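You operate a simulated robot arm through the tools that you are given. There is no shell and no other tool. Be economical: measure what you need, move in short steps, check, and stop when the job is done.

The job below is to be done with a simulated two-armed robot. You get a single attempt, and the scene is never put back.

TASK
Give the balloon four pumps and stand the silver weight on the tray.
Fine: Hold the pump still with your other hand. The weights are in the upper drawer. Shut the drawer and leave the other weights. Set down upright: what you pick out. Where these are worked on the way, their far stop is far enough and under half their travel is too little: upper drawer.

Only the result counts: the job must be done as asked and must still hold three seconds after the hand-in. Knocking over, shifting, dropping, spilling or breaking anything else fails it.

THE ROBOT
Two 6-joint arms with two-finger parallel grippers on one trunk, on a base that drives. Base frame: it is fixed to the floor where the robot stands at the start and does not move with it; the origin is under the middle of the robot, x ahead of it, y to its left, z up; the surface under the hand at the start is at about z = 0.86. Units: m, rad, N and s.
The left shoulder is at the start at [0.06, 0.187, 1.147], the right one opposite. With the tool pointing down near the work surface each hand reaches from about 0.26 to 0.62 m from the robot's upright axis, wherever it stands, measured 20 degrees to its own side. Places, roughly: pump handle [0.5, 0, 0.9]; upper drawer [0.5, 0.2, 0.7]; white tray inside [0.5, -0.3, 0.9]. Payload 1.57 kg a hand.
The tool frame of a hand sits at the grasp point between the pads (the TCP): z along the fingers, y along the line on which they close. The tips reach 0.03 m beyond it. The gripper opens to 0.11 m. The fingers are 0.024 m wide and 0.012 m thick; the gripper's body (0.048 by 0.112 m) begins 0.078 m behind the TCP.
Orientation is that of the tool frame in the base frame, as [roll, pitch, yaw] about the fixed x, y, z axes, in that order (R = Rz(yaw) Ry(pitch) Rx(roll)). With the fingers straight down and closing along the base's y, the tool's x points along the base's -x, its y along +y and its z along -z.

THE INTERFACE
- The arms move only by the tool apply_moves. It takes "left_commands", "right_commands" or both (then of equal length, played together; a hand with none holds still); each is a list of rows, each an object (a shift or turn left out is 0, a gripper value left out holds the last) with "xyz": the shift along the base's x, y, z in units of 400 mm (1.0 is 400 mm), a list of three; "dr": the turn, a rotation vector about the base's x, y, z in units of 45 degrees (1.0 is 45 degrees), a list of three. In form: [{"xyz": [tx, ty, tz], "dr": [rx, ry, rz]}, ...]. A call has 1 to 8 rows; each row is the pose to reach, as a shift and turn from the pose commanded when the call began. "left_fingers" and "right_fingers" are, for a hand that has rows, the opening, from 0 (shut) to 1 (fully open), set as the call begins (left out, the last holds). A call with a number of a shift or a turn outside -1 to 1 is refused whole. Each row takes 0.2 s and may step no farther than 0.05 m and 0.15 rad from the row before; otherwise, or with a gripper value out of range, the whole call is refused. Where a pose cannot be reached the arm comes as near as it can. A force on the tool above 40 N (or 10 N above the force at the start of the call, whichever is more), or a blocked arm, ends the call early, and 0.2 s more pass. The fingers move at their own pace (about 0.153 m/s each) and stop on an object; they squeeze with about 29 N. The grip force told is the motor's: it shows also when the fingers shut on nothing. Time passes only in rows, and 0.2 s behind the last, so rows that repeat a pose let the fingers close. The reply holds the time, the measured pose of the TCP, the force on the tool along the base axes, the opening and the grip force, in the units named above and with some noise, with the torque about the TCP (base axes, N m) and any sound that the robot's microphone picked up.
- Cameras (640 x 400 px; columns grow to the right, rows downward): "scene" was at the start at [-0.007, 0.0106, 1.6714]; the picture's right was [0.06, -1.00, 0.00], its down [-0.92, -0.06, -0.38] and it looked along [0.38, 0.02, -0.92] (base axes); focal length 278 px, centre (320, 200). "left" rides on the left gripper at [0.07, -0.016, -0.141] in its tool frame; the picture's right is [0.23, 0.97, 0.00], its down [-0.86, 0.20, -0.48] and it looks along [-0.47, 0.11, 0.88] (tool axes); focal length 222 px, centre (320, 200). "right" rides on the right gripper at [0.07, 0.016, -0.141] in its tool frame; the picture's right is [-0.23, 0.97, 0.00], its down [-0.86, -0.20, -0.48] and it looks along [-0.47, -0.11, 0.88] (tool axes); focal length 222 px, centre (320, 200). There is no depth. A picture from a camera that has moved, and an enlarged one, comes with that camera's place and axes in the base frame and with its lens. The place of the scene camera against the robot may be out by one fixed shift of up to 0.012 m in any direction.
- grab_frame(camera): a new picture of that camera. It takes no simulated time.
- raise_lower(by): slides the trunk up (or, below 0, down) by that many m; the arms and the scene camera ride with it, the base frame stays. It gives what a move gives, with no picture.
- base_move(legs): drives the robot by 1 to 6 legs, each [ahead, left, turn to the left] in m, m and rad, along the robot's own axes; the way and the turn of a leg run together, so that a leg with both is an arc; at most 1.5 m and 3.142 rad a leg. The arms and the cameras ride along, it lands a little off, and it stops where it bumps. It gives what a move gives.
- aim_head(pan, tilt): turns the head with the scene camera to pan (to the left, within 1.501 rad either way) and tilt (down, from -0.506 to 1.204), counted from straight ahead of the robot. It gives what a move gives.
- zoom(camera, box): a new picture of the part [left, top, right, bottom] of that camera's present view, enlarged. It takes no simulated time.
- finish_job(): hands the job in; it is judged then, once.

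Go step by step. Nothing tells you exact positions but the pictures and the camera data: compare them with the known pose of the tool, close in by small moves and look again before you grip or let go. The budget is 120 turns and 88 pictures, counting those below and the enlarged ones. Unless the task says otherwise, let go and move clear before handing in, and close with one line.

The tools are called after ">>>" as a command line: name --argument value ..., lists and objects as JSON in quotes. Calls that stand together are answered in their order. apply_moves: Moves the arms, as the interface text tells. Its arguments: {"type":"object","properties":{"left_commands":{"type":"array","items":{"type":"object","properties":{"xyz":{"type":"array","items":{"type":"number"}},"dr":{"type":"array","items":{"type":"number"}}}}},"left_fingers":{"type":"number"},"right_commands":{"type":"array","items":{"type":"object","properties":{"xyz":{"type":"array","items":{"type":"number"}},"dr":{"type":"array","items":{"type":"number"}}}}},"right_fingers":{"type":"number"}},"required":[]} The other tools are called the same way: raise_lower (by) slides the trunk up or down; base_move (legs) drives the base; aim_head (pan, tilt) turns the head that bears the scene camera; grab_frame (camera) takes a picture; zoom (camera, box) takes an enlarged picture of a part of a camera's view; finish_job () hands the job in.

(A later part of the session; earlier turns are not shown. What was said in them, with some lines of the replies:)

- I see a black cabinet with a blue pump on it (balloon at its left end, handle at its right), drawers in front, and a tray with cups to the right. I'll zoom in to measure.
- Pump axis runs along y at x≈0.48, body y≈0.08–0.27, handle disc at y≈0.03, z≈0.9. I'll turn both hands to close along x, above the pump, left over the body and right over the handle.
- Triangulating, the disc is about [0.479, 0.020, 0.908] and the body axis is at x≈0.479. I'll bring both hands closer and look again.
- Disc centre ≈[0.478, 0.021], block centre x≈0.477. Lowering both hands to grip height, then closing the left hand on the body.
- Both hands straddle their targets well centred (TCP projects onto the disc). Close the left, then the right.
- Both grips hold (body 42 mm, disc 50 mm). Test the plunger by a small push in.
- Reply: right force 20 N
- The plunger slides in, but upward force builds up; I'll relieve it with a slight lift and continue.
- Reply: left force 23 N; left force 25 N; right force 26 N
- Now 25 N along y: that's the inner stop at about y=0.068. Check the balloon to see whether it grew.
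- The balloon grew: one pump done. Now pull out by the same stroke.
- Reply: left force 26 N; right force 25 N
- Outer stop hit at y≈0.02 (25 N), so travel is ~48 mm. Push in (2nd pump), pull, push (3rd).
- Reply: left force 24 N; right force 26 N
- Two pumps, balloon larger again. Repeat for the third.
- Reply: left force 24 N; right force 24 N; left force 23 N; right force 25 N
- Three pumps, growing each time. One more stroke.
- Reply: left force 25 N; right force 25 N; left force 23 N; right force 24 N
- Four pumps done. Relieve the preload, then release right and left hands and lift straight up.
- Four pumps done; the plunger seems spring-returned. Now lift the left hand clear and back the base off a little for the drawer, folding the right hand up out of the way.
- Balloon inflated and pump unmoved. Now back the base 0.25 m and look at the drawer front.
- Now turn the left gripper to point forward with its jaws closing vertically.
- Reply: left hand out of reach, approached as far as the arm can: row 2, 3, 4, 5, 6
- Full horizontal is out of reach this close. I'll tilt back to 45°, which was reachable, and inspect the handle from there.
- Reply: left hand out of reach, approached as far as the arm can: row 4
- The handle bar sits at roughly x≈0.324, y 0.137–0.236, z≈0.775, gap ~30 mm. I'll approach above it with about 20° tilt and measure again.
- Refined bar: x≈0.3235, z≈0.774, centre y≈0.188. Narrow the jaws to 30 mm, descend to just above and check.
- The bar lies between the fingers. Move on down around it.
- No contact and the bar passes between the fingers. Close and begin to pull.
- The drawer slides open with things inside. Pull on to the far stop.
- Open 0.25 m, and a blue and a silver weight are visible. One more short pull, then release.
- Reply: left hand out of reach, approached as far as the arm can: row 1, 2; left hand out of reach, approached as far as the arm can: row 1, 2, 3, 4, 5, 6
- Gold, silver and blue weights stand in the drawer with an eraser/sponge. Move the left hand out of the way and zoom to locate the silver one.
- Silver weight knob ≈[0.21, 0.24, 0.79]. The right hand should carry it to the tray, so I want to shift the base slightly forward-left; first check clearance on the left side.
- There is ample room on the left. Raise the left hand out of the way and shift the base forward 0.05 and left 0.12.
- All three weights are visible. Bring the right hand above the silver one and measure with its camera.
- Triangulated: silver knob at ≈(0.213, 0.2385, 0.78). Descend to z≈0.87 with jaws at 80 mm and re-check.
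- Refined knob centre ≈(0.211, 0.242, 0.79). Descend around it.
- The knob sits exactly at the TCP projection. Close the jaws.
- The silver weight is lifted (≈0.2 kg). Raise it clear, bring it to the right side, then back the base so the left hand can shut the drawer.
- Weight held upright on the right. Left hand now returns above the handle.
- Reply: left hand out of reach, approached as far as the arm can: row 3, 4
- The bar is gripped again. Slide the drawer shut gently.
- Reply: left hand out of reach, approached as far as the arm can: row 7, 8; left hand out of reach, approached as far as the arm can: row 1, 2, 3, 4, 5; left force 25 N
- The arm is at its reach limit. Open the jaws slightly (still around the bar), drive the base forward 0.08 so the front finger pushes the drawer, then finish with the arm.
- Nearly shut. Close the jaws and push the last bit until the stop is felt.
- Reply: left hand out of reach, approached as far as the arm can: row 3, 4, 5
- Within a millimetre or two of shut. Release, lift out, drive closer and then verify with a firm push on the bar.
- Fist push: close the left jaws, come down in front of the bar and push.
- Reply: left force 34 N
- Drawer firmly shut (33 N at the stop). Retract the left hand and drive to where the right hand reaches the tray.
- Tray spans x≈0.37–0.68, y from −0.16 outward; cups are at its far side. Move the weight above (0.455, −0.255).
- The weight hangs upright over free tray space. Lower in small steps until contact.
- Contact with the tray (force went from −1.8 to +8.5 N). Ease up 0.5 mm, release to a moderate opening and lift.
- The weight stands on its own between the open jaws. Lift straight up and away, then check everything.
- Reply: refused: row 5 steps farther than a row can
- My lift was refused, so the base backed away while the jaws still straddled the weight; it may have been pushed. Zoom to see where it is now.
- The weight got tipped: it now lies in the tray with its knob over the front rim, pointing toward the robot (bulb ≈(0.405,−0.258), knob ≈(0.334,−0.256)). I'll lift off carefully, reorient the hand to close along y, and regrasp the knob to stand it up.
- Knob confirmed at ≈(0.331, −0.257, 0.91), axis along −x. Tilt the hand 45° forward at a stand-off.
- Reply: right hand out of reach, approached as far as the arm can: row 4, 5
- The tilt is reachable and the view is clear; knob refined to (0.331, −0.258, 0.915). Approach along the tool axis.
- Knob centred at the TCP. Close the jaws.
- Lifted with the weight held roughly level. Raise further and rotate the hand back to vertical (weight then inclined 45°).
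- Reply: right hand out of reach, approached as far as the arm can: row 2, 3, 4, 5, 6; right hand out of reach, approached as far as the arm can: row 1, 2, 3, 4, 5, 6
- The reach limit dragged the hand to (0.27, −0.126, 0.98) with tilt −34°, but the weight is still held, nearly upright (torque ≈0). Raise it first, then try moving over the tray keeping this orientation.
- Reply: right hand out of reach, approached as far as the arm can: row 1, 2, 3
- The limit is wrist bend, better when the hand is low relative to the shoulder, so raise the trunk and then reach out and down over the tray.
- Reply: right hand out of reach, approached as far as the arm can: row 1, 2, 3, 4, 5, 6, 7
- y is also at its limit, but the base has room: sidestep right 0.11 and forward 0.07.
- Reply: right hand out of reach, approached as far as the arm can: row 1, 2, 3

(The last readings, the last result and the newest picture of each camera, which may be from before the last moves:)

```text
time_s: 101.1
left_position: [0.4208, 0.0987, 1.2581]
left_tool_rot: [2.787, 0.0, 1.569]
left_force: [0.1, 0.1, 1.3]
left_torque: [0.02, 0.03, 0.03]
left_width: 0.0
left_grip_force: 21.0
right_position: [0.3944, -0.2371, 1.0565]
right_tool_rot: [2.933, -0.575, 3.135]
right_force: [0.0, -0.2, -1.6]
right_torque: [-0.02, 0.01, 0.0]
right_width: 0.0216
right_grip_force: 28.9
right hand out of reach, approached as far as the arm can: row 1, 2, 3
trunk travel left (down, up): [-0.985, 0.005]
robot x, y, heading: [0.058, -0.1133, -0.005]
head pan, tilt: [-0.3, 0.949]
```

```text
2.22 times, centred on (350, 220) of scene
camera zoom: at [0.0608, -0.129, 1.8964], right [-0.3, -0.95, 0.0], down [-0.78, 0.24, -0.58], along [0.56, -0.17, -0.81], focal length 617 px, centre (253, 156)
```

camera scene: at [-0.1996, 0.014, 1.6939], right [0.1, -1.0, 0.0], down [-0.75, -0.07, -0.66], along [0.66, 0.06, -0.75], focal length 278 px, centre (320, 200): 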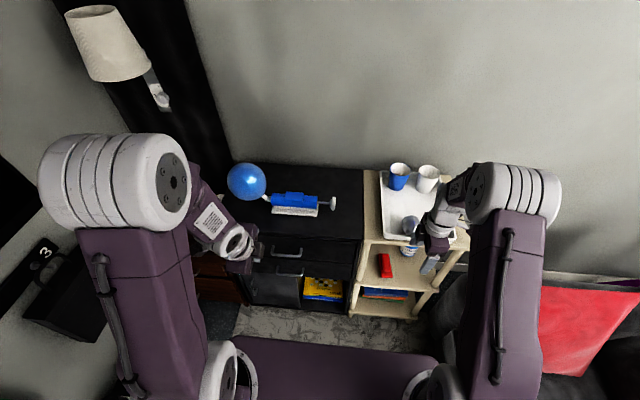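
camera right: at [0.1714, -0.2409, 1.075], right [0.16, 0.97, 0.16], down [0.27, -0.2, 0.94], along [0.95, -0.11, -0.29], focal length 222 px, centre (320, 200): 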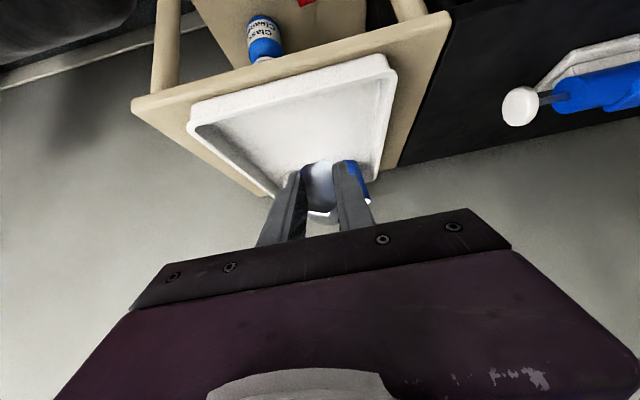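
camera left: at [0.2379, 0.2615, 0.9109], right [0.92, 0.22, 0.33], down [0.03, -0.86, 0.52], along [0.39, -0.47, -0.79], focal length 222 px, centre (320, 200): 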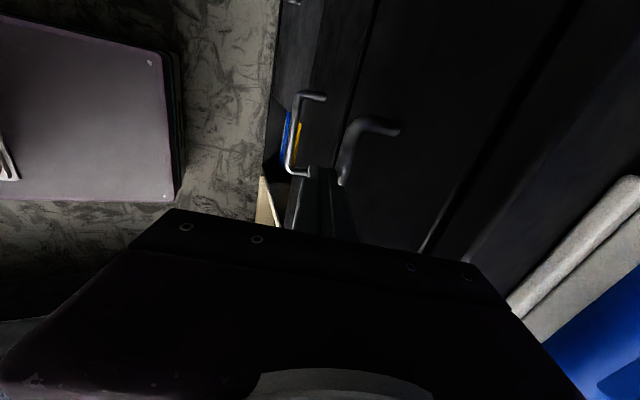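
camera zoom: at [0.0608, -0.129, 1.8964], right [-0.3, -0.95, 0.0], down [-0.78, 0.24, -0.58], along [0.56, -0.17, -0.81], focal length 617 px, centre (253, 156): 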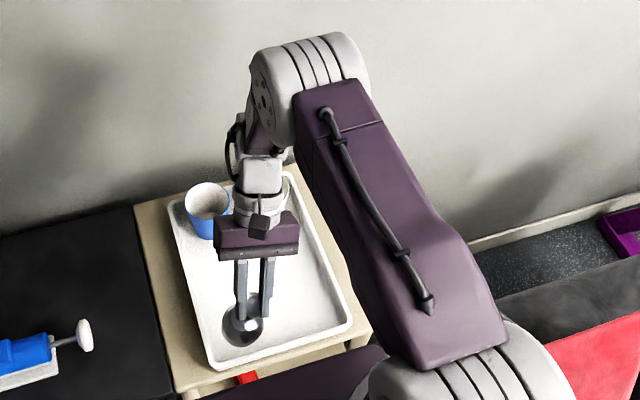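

The weight now hangs over the tray. Correct the 12° sideways roll, then continue down and forward.

>>> apply_moves --right_commands '[{"xyz": [0.01, 0, -0.02], "dr": [-0.08, 0, 0.05]}, {"xyz": [0.02, 0, -0.04], "dr": [-0.15, 0, 0.1]}, {"xyz": [0.03, 0, -0.06], "dr": [-0.222, 0, 0.145]}]'

```text
time_s: 101.9
left_position: [0.4217, 0.0999, 1.2578]
left_tool_rot: [2.788, -0.003, 1.569]
left_force: [0.3, -0.7, -0.1]
left_torque: [0.02, -0.01, -0.01]
left_width: 0.0001
left_grip_force: 21.1
right_position: [0.3719, -0.2197, 1.0397]
right_tool_rot: [2.969, -0.553, -3.095]
right_force: [-0.6, -0.8, -1.4]
right_torque: [-0.04, 0.01, 0.0]
right_width: 0.0217
right_grip_force: 29.0
right hand out of reach, approached as far as the arm can: row 1, 2, 3
trunk travel left (down, up): [-0.985, 0.005]
robot x, y, heading: [0.0538, -0.1122, -0.004]
head pan, tilt: [-0.3, 0.949]
```

Roll can't be fixed in this yaw; turning the hand about the vertical (which leaves the weight's uprightness unchanged) should ease the wrist. Try yaw +30°.

>>> apply_moves --right_commands '[{"xyz": [0.01, 0, 0], "dr": [0, 0, 0.17]}, {"xyz": [0.02, 0, 0], "dr": [0, 0, 0.34]}, {"xyz": [0.03, 0, 0], "dr": [0, 0, 0.51]}, {"xyz": [0.05, 0, 0], "dr": [0, 0, 0.68]}]'

```text
time_s: 102.9
left_position: [0.4202, 0.1011, 1.2578]
left_tool_rot: [2.788, 0.0, 1.571]
left_force: [0.4, 0.3, 0.2]
left_torque: [-0.03, -0.01, 0.0]
left_width: 0.0
left_grip_force: 21.1
right_position: [0.2977, -0.1469, 1.0331]
right_tool_rot: [2.931, -0.525, -2.568]
right_force: [0.3, -0.4, -1.4]
right_torque: [-0.06, -0.03, 0.0]
right_width: 0.0218
right_grip_force: 28.3
right hand out of reach, approached as far as the arm can: row 1, 2, 3, 4
trunk travel left (down, up): [-0.985, 0.005]
robot x, y, heading: [0.0554, -0.1132, -0.005]
head pan, tilt: [-0.3, 0.949]
```

That made it worse, so go the other way: yaw −45° from here while heading to (0.42, −0.24).

>>> apply_moves --right_commands '[{"xyz": [0.05, -0.04, 0.02], "dr": [0, 0, -0.165]}, {"xyz": [0.1, -0.08, 0.02], "dr": [0, 0, -0.33]}, {"xyz": [0.15, -0.12, 0.02], "dr": [0, 0, -0.5]}, {"xyz": [0.2, -0.16, 0.02], "dr": [0, 0, -0.665]}, {"xyz": [0.25, -0.2, 0.02], "dr": [0, 0, -0.83]}, {"xyz": [0.3, -0.23, 0.02], "dr": [0, 0, -1.0]}]'

```text
time_s: 104.3
left_position: [0.4218, 0.1007, 1.2584]
left_tool_rot: [2.788, -0.003, 1.569]
left_force: [0.7, 0.6, -0.6]
left_torque: [-0.01, 0.02, -0.05]
left_width: 0.0
left_grip_force: 21.1
right_position: [0.4091, -0.2453, 1.0393]
right_tool_rot: [2.918, -0.52, 2.937]
right_force: [-0.3, -0.5, -2.5]
right_torque: [-0.04, 0.0, -0.03]
right_width: 0.0216
right_grip_force: 29.1
right hand out of reach, approached as far as the arm can: row 6
trunk travel left (down, up): [-0.985, 0.005]
robot x, y, heading: [0.0527, -0.1117, -0.004]
head pan, tilt: [-0.3, 0.949]
```

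Much better reach. Continue the yaw by another −40° at this spot.

>>> apply_moves --right_commands '[{"xyz": [0.01, 0, 0], "dr": [0, 0, -0.165]}, {"xyz": [0.02, 0, 0], "dr": [0, 0, -0.33]}, {"xyz": [0.03, 0, 0], "dr": [0, 0, -0.5]}, {"xyz": [0.04, 0, 0], "dr": [0, 0, -0.665]}, {"xyz": [0.04, 0, 0], "dr": [0, 0, -0.83]}]'

```text
time_s: 105.5
left_position: [0.421, 0.1004, 1.258]
left_tool_rot: [2.79, -0.001, 1.57]
left_force: [-0.6, 0.3, 0.1]
left_torque: [0.01, -0.03, 0.02]
left_width: 0.0002
left_grip_force: 21.1
right_position: [0.4258, -0.2436, 1.0398]
right_tool_rot: [2.929, -0.523, 2.276]
right_force: [-1.2, 1.1, -1.1]
right_torque: [-0.01, 0.01, -0.01]
right_width: 0.0218
right_grip_force: 29.5
right hand out of reach, approached as far as the arm can: row 1, 2, 3, 4
trunk travel left (down, up): [-0.985, 0.005]
robot x, y, heading: [0.0569, -0.1102, -0.002]
head pan, tilt: [-0.3, 0.949]
```

Reachable now. Apply the remaining correction to make the weight upright (roll +0.21, pitch −0.26 in tool terms), then look.

>>> apply_moves --right_commands '[{"xyz": [0, 0, 0.01], "dr": [0.034, 0.132, 0.045]}, {"xyz": [0, 0, 0.01], "dr": [0.068, 0.264, 0.09]}, {"xyz": [0, 0, 0.01], "dr": [0.102, 0.395, 0.135]}, {"xyz": [0, 0, 0.01], "dr": [0.102, 0.395, 0.135]}]'

>>> zoom --camera "scene" --box '[270, 170, 410, 290]'

>>> grab_frame --camera "left"

```text
time_s: 106.5
left_position: [0.4205, 0.1001, 1.2578]
left_tool_rot: [2.791, -0.001, 1.569]
left_force: [-0.4, 0.5, 0.3]
left_torque: [0.0, -0.03, -0.01]
left_width: 0.0
left_grip_force: 21.2
right_position: [0.3175, -0.2241, 1.0398]
right_tool_rot: [3.079, -0.754, 2.282]
right_force: [-0.1, 0.3, -1.6]
right_torque: [-0.02, -0.03, -0.02]
right_width: 0.0217
right_grip_force: 29.7
right hand out of reach, approached as far as the arm can: row 1, 2, 3, 4
trunk travel left (down, up): [-0.985, 0.005]
robot x, y, heading: [0.0524, -0.1129, -0.005]
head pan, tilt: [-0.3, 0.949]
```

```text
3.33 times, centred on (340, 230) of scene
camera zoom: at [0.0602, -0.1276, 1.8964], right [-0.3, -0.95, 0.0], down [-0.78, 0.24, -0.58], along [0.56, -0.17, -0.81], focal length 925 px, centre (253, 100)
```

zoom: 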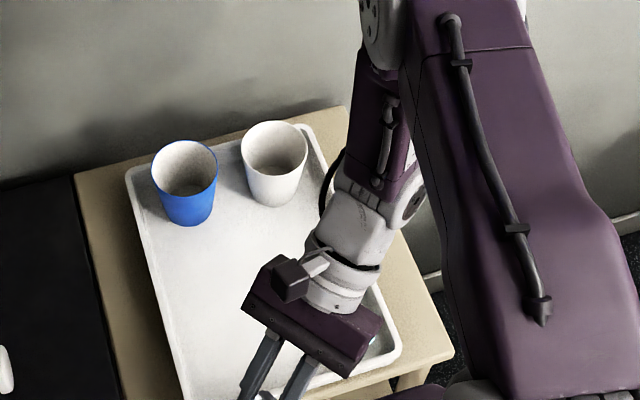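

```text
6 pictures are left
camera left: at [0.3567, 0.1695, 1.3848], right [0.91, 0.22, 0.34], down [0.02, -0.86, 0.52], along [0.4, -0.47, -0.79], focal length 222 px, centre (320, 200)
```

left: 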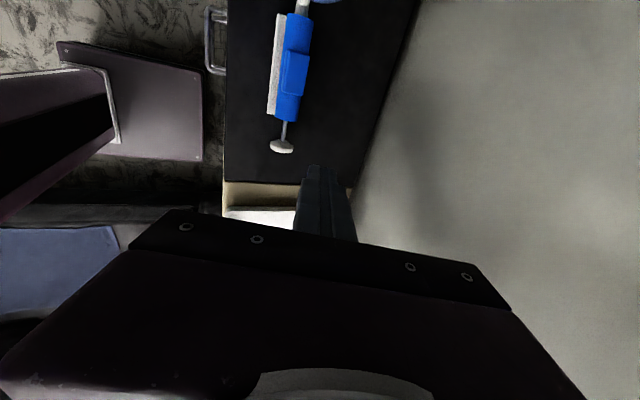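

Orientation is now right (roll 3.08, pitch −0.75), but the hand slipped back to x=0.32. More yaw should restore reach.

>>> apply_moves --right_commands '[{"xyz": [0.04, -0.01, 0.01], "dr": [0, 0, -0.165]}, {"xyz": [0.08, -0.02, 0.01], "dr": [0, 0, -0.33]}, {"xyz": [0.12, -0.03, 0.01], "dr": [0, 0, -0.5]}, {"xyz": [0.17, -0.04, 0.01], "dr": [0, 0, -0.665]}, {"xyz": [0.22, -0.055, 0.01], "dr": [0, 0, -0.83]}, {"xyz": [0.256, -0.065, 0.01], "dr": [0, 0, -1.0]}, {"xyz": [0.256, -0.065, 0.01], "dr": [0, 0, -1.0]}]'

```text
time_s: 108.1
left_position: [0.4209, 0.1008, 1.2586]
left_tool_rot: [2.788, -0.001, 1.567]
left_force: [-1.4, -0.4, -1.0]
left_torque: [0.02, 0.0, -0.02]
left_width: 0.0
left_grip_force: 21.7
right_position: [0.418, -0.2508, 1.0431]
right_tool_rot: [3.081, -0.754, 1.495]
right_force: [-0.2, -0.4, -1.5]
right_torque: [-0.02, 0.03, 0.02]
right_width: 0.0219
right_grip_force: 29.3
trunk travel left (down, up): [-0.985, 0.005]
robot x, y, heading: [0.0563, -0.1143, -0.005]
head pan, tilt: [-0.3, 0.949]
```

Reached with the right orientation. Fine-correct, shift to x≈0.45 and look.

>>> apply_moves --right_commands '[{"xyz": [0.04, 0, 0], "dr": [0.02, 0.025, 0.025]}, {"xyz": [0.075, 0, -0.02], "dr": [0.043, 0.053, 0.052]}, {"xyz": [0.075, 0, -0.06], "dr": [0.043, 0.053, 0.052]}]'

>>> zoom --camera "scene" --box '[270, 170, 410, 290]'

```text
time_s: 108.9
left_position: [0.4208, 0.1003, 1.2581]
left_tool_rot: [2.789, -0.002, 1.57]
left_force: [0.5, -0.1, 1.1]
left_torque: [-0.01, 0.03, 0.01]
left_width: 0.0001
left_grip_force: 21.4
right_position: [0.4103, -0.2366, 1.0232]
right_tool_rot: [3.125, -0.782, 1.504]
right_force: [0.1, -1.2, -3.0]
right_torque: [-0.02, 0.04, 0.0]
right_width: 0.0217
right_grip_force: 29.0
right hand out of reach, approached as far as the arm can: row 1, 2, 3
trunk travel left (down, up): [-0.985, 0.005]
robot x, y, heading: [0.0533, -0.1115, -0.005]
head pan, tilt: [-0.3, 0.949]
```

```text
3.33 times, centred on (340, 230) of scene
camera zoom: at [0.06, -0.1279, 1.8964], right [-0.3, -0.95, 0.0], down [-0.78, 0.24, -0.58], along [0.56, -0.17, -0.81], focal length 925 px, centre (253, 100)
```

zoom: 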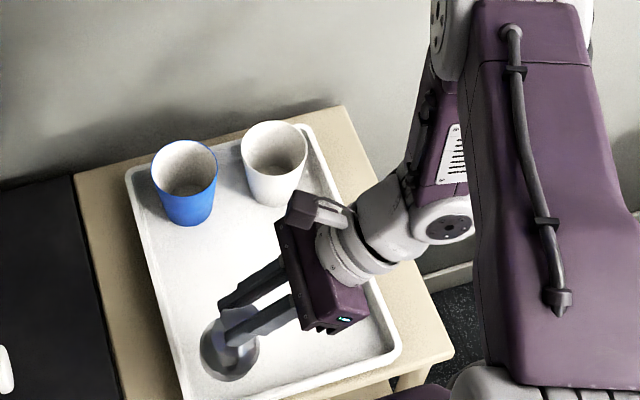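

The weight hangs upright over free tray space. Lower toward contact.

>>> apply_moves --right_commands '[{"xyz": [0.01, -0.02, -0.03]}, {"xyz": [0.02, -0.03, -0.06]}, {"xyz": [0.02, -0.03, -0.08]}, {"xyz": [0.02, -0.03, -0.08]}]'

>>> apply_moves --right_commands '[{"xyz": [0, 0, -0.01]}, {"xyz": [0, 0, -0.015]}]'

>>> apply_moves --right_commands '[{"xyz": [0, 0, -0.006]}, {"xyz": [0, 0, -0.012]}]'

```text
time_s: 109.9
left_position: [0.421, 0.1013, 1.2586]
left_tool_rot: [2.787, -0.002, 1.57]
left_force: [0.4, -0.5, 0.3]
left_torque: [0.02, 0.0, -0.03]
left_width: 0.0
left_grip_force: 21.4
right_position: [0.4039, -0.2393, 0.9946]
right_tool_rot: [3.128, -0.782, 1.499]
right_force: [0.8, 0.2, -1.7]
right_torque: [-0.03, 0.02, -0.01]
right_width: 0.0217
right_grip_force: 28.7
right hand out of reach, approached as far as the arm can: row 1, 2, 3, 4
trunk travel left (down, up): [-0.985, 0.005]
robot x, y, heading: [0.0562, -0.1112, -0.004]
head pan, tilt: [-0.3, 0.949]
```

```text
time_s: 110.5
left_position: [0.4199, 0.1008, 1.2589]
left_tool_rot: [2.79, 0.0, 1.57]
left_force: [0.2, -0.1, 0.2]
left_torque: [-0.02, 0.0, 0.02]
left_width: 0.0
left_grip_force: 21.5
right_position: [0.4033, -0.2411, 0.9881]
right_tool_rot: [3.129, -0.784, 1.498]
right_force: [0.5, -0.3, -0.8]
right_torque: [-0.04, -0.02, 0.04]
right_width: 0.0218
right_grip_force: 28.7
trunk travel left (down, up): [-0.985, 0.005]
robot x, y, heading: [0.0567, -0.1146, -0.003]
head pan, tilt: [-0.3, 0.949]
```

```text
time_s: 111.1
left_position: [0.4216, 0.1001, 1.2578]
left_tool_rot: [2.79, -0.002, 1.568]
left_force: [0.5, -0.2, -0.9]
left_torque: [0.0, 0.02, 0.0]
left_width: 0.0004
left_grip_force: 21.7
right_position: [0.4021, -0.242, 0.9834]
right_tool_rot: [3.131, -0.781, 1.5]
right_force: [-0.3, 0.3, -2.4]
right_torque: [0.0, -0.02, 0.0]
right_width: 0.0215
right_grip_force: 29.1
trunk travel left (down, up): [-0.985, 0.005]
robot x, y, heading: [0.0564, -0.1113, -0.009]
head pan, tilt: [-0.3, 0.949]
```

x=0.40 is a little close to the front rim; nudge the base forward 25 mm, then finish lowering.

>>> base_move --legs '[[0.025, 0, 0]]'

>>> zoom --camera "scene" --box '[270, 190, 390, 310]'

```text
time_s: 111.9
left_position: [0.4392, 0.1011, 1.2617]
left_tool_rot: [2.785, -0.001, 1.569]
left_force: [0.0, 0.2, 0.8]
left_torque: [-0.01, -0.02, -0.01]
left_width: 0.0001
left_grip_force: 21.3
right_position: [0.4211, -0.2408, 0.9856]
right_tool_rot: [3.124, -0.783, 1.505]
right_force: [0.2, 0.5, -1.4]
right_torque: [-0.06, -0.04, -0.03]
right_width: 0.0216
right_grip_force: 29.1
trunk travel left (down, up): [-0.985, 0.005]
robot x, y, heading: [0.0757, -0.1155, -0.001]
head pan, tilt: [-0.3, 0.949]
```

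```text
3.33 times, centred on (330, 250) of scene
camera zoom: at [0.0744, -0.1275, 1.8964], right [-0.3, -0.95, 0.0], down [-0.77, 0.24, -0.59], along [0.56, -0.17, -0.81], focal length 925 px, centre (287, 33)
```

zoom: 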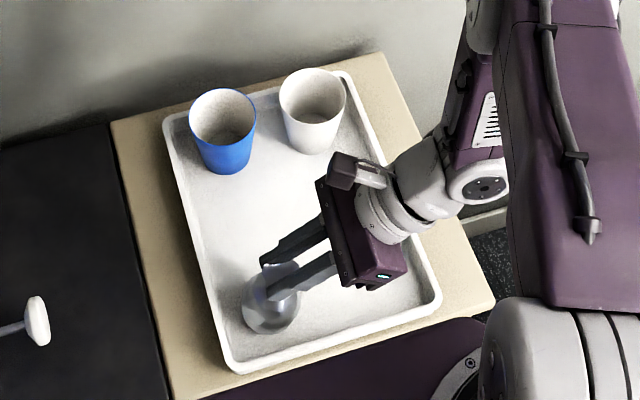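

The weight is well within the tray. Continue lowering in 2–3 mm steps.

>>> apply_moves --right_commands '[{"xyz": [0, 0, -0.008]}, {"xyz": [0, 0, -0.016]}]'

>>> apply_moves --right_commands '[{"xyz": [0, 0, -0.006]}, {"xyz": [0, 0, -0.01]}]'

>>> apply_moves --right_commands '[{"xyz": [0, 0, -0.004]}, {"xyz": [0, 0, -0.008]}]'

```text
time_s: 112.5
left_position: [0.4411, 0.1019, 1.2594]
left_tool_rot: [2.789, 0.0, 1.57]
left_force: [-1.0, 1.5, 0.3]
left_torque: [0.03, -0.07, -0.01]
left_width: 0.0
left_grip_force: 21.3
right_position: [0.425, -0.2392, 0.9791]
right_tool_rot: [3.123, -0.784, 1.505]
right_force: [2.3, 2.8, 11.1]
right_torque: [0.1, -0.41, 0.0]
right_width: 0.0219
right_grip_force: 28.8
trunk travel left (down, up): [-0.985, 0.005]
robot x, y, heading: [0.0793, -0.1061, 0.002]
head pan, tilt: [-0.3, 0.949]
```

```text
time_s: 113.1
left_position: [0.4433, 0.1017, 1.2583]
left_tool_rot: [2.787, 0.001, 1.569]
left_force: [0.5, 1.0, 0.6]
left_torque: [0.0, -0.03, 0.01]
left_width: 0.0001
left_grip_force: 21.4
right_position: [0.426, -0.2397, 0.9731]
right_tool_rot: [3.125, -0.783, 1.502]
right_force: [2.3, 3.7, 17.2]
right_torque: [0.14, -0.22, -0.01]
right_width: 0.0214
right_grip_force: 28.6
trunk travel left (down, up): [-0.985, 0.005]
robot x, y, heading: [0.0798, -0.1138, -0.002]
head pan, tilt: [-0.3, 0.949]
```

```text
time_s: 113.7
left_position: [0.4432, 0.1011, 1.2592]
left_tool_rot: [2.79, 0.001, 1.569]
left_force: [-0.5, -0.5, 0.3]
left_torque: [0.01, 0.01, 0.0]
left_width: 0.0002
left_grip_force: 21.2
right_position: [0.4256, -0.24, 0.9704]
right_tool_rot: [3.126, -0.782, 1.501]
right_force: [2.6, 4.8, 17.8]
right_torque: [0.17, -0.28, 0.0]
right_width: 0.0216
right_grip_force: 28.9
trunk travel left (down, up): [-0.985, 0.005]
robot x, y, heading: [0.0774, -0.11, -0.007]
head pan, tilt: [-0.3, 0.949]
```

Contact force is steady at ~17 N and the base has been levelling itself. Take a close look before release.

>>> zoom --camera "scene" --box '[290, 250, 360, 320]'

```text
5.71 times, centred on (325, 285) of scene
camera zoom: at [0.083, -0.1255, 1.8965], right [-0.3, -0.95, 0.0], down [-0.78, 0.24, -0.58], along [0.56, -0.17, -0.81], focal length 1586 px, centre (291, -286)
```

zoom: 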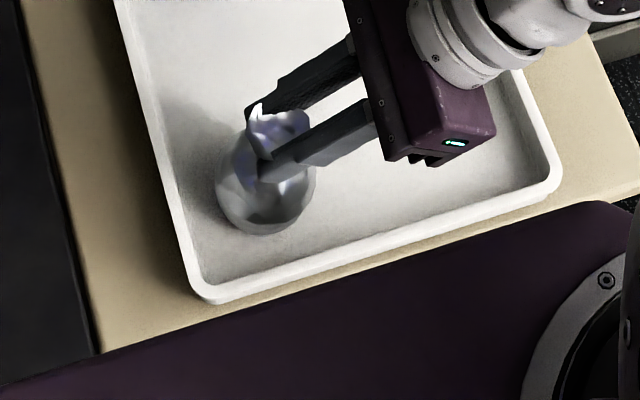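

Slight lean, but the base has contact well outside the centre of mass, so it will settle flat. Ease the load first.

>>> apply_moves --right_commands '[{"xyz": [0, 0, 0.005]}, {"xyz": [0, 0, 0.008]}, {"xyz": [0, 0, 0.008]}]'

```text
time_s: 114.5
left_position: [0.4453, 0.0999, 1.259]
left_tool_rot: [2.788, 0.0, 1.569]
left_force: [0.9, 0.1, -0.9]
left_torque: [-0.02, -0.01, -0.01]
left_width: 0.0001
left_grip_force: 21.1
right_position: [0.4259, -0.2408, 0.9752]
right_tool_rot: [3.131, -0.78, 1.5]
right_force: [-1.2, -0.2, -1.9]
right_torque: [-0.03, 0.0, -0.01]
right_width: 0.0217
right_grip_force: 28.8
trunk travel left (down, up): [-0.985, 0.005]
robot x, y, heading: [0.077, -0.1163, -0.002]
head pan, tilt: [-0.3, 0.949]
```

The weight is hanging again; use this to correct the lean (make the hand slightly more vertical, an easy direction), then set down.

>>> apply_moves --right_commands '[{"xyz": [0, 0, 0.008], "dr": [-0.08, 0, 0]}, {"xyz": [0, 0, 0.008], "dr": [-0.15, 0, 0]}, {"xyz": [0, 0, 0.003], "dr": [-0.15, 0, 0]}]'

>>> apply_moves --right_commands '[{"xyz": [0, 0, -0.006]}, {"xyz": [0, 0, -0.01]}]'

```text
time_s: 115.3
left_position: [0.4454, 0.1005, 1.2574]
left_tool_rot: [2.789, -0.001, 1.571]
left_force: [-1.0, -0.2, 0.0]
left_torque: [-0.01, 0.01, -0.03]
left_width: 0.0
left_grip_force: 22.0
right_position: [0.4269, -0.2408, 0.9758]
right_tool_rot: [3.123, -0.665, 1.506]
right_force: [0.0, -0.2, -3.0]
right_torque: [-0.06, 0.04, 0.01]
right_width: 0.0213
right_grip_force: 29.1
trunk travel left (down, up): [-0.985, 0.005]
robot x, y, heading: [0.0785, -0.1153, -0.007]
head pan, tilt: [-0.3, 0.949]
```

```text
time_s: 115.9
left_position: [0.4452, 0.1, 1.2591]
left_tool_rot: [2.79, -0.003, 1.57]
left_force: [-0.1, 0.2, 0.3]
left_torque: [-0.03, 0.02, 0.01]
left_width: 0.0
left_grip_force: 20.9
right_position: [0.4279, -0.2407, 0.9715]
right_tool_rot: [3.122, -0.665, 1.504]
right_force: [-0.2, -0.8, -1.1]
right_torque: [-0.01, 0.01, 0.0]
right_width: 0.0217
right_grip_force: 28.7
trunk travel left (down, up): [-0.985, 0.005]
robot x, y, heading: [0.0813, -0.1097, -0.005]
head pan, tilt: [-0.3, 0.949]
```

>>> apply_moves --right_commands '[{"xyz": [0, 0, -0.004]}, {"xyz": [0, 0, -0.007]}]'

```text
time_s: 116.5
left_position: [0.4445, 0.0999, 1.2596]
left_tool_rot: [2.787, -0.003, 1.569]
left_force: [0.4, 0.8, -0.3]
left_torque: [0.01, 0.0, 0.01]
left_width: 0.0001
left_grip_force: 21.1
right_position: [0.427, -0.24, 0.969]
right_tool_rot: [3.117, -0.668, 1.507]
right_force: [2.8, -3.3, 20.4]
right_torque: [-0.01, 0.27, 0.04]
right_width: 0.0217
right_grip_force: 29.6
trunk travel left (down, up): [-0.985, 0.005]
robot x, y, heading: [0.0815, -0.1139, -0.006]
head pan, tilt: [-0.3, 0.949]
```

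Firm contact (20 N), with the base radius about 0.03, so it is stable. Ease 1 mm and open the jaws.

>>> apply_moves --right_commands '[{"xyz": [0, 0, 0.003]}, {"xyz": [0, 0, 0.003]}]'

>>> apply_moves --right_commands '[{"xyz": [0, 0, 0]}, {"xyz": [0, 0, 0]}, {"xyz": [0, 0, 0]}]' --right_fingers 0.7

>>> zoom --camera "scene" --box '[290, 250, 360, 320]'

```text
time_s: 117.1
left_position: [0.4454, 0.1006, 1.2571]
left_tool_rot: [2.79, -0.001, 1.57]
left_force: [0.3, -0.1, 0.4]
left_torque: [0.01, 0.01, 0.02]
left_width: 0.0
left_grip_force: 21.7
right_position: [0.4255, -0.2408, 0.9698]
right_tool_rot: [3.12, -0.666, 1.506]
right_force: [4.5, -0.7, 13.0]
right_torque: [0.17, -0.05, -0.04]
right_width: 0.0216
right_grip_force: 28.6
trunk travel left (down, up): [-0.985, 0.005]
robot x, y, heading: [0.08, -0.111, -0.003]
head pan, tilt: [-0.3, 0.949]
```

```text
time_s: 117.9
left_position: [0.4455, 0.1012, 1.2582]
left_tool_rot: [2.789, -0.002, 1.569]
left_force: [-0.7, -0.1, 0.5]
left_torque: [0.01, -0.01, 0.01]
left_width: 0.0
left_grip_force: 21.7
right_position: [0.4257, -0.2406, 0.9692]
right_tool_rot: [3.123, -0.667, 1.505]
right_force: [0.5, 0.4, -0.5]
right_torque: [0.0, 0.0, -0.03]
right_width: 0.0769
right_grip_force: 0.0
trunk travel left (down, up): [-0.985, 0.005]
robot x, y, heading: [0.0801, -0.1151, 0.001]
head pan, tilt: [-0.3, 0.949]
```

```text
5.71 times, centred on (325, 285) of scene
camera zoom: at [0.0846, -0.1275, 1.8964], right [-0.3, -0.95, 0.0], down [-0.78, 0.24, -0.58], along [0.56, -0.17, -0.81], focal length 1586 px, centre (291, -286)
```

zoom: 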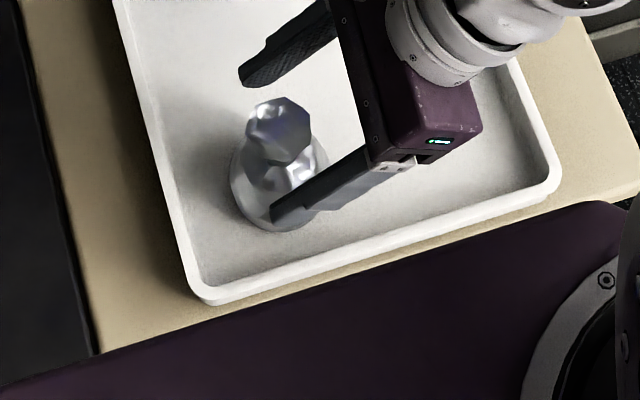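

The weight stands upright on the tray with the open fingers clear on both sides. The safest exit is sideways by the base (−y), which keeps the fingers parallel past the knob.

>>> base_move --legs '[[0, -0.08, 0]]'

>>> zoom --camera "scene" --box '[240, 200, 380, 320]'

```text
time_s: 118.9
left_position: [0.4457, 0.0313, 1.2572]
left_tool_rot: [2.789, 0.006, 1.569]
left_force: [-0.2, 1.4, 0.0]
left_torque: [-0.05, 0.0, -0.05]
left_width: 0.0
left_grip_force: 21.6
right_position: [0.426, -0.3151, 0.9702]
right_tool_rot: [3.12, -0.656, 1.506]
right_force: [0.6, 1.0, 0.6]
right_torque: [-0.06, -0.05, 0.01]
right_width: 0.0773
right_grip_force: 0.0
trunk travel left (down, up): [-0.985, 0.005]
robot x, y, heading: [0.0805, -0.1935, -0.001]
head pan, tilt: [-0.3, 0.949]
```

```text
3.33 times, centred on (310, 260) of scene
camera zoom: at [0.0844, -0.1931, 1.8965], right [-0.3, -0.95, 0.01], down [-0.78, 0.24, -0.58], along [0.56, -0.18, -0.81], focal length 925 px, centre (353, 0)
```

zoom: 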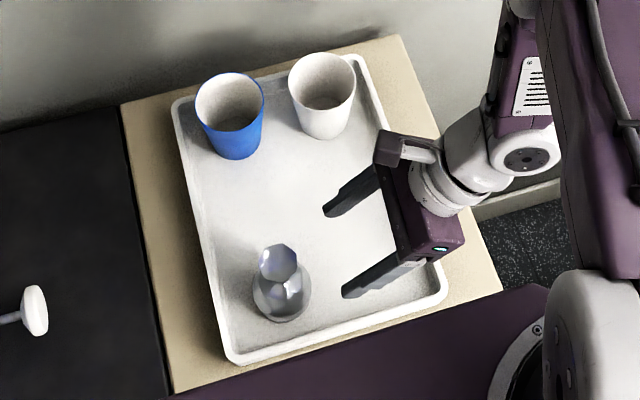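

The balloon has had its four pumps, the drawer is shut with the other weights inside, and the silver weight stands upright on the tray with the hand clear of it. I'm handing in.

>>> finish_job

```text
The job is handed in.
```

The balloon got four pumps with the pump held still, and the silver weight is standing upright on the tray. The drawer is shut with the gold and blue weights still inside. On the first set-down I knocked the silver weight over inside the tray by backing the base away before lifting the hand. I picked it up again and stood it upright.
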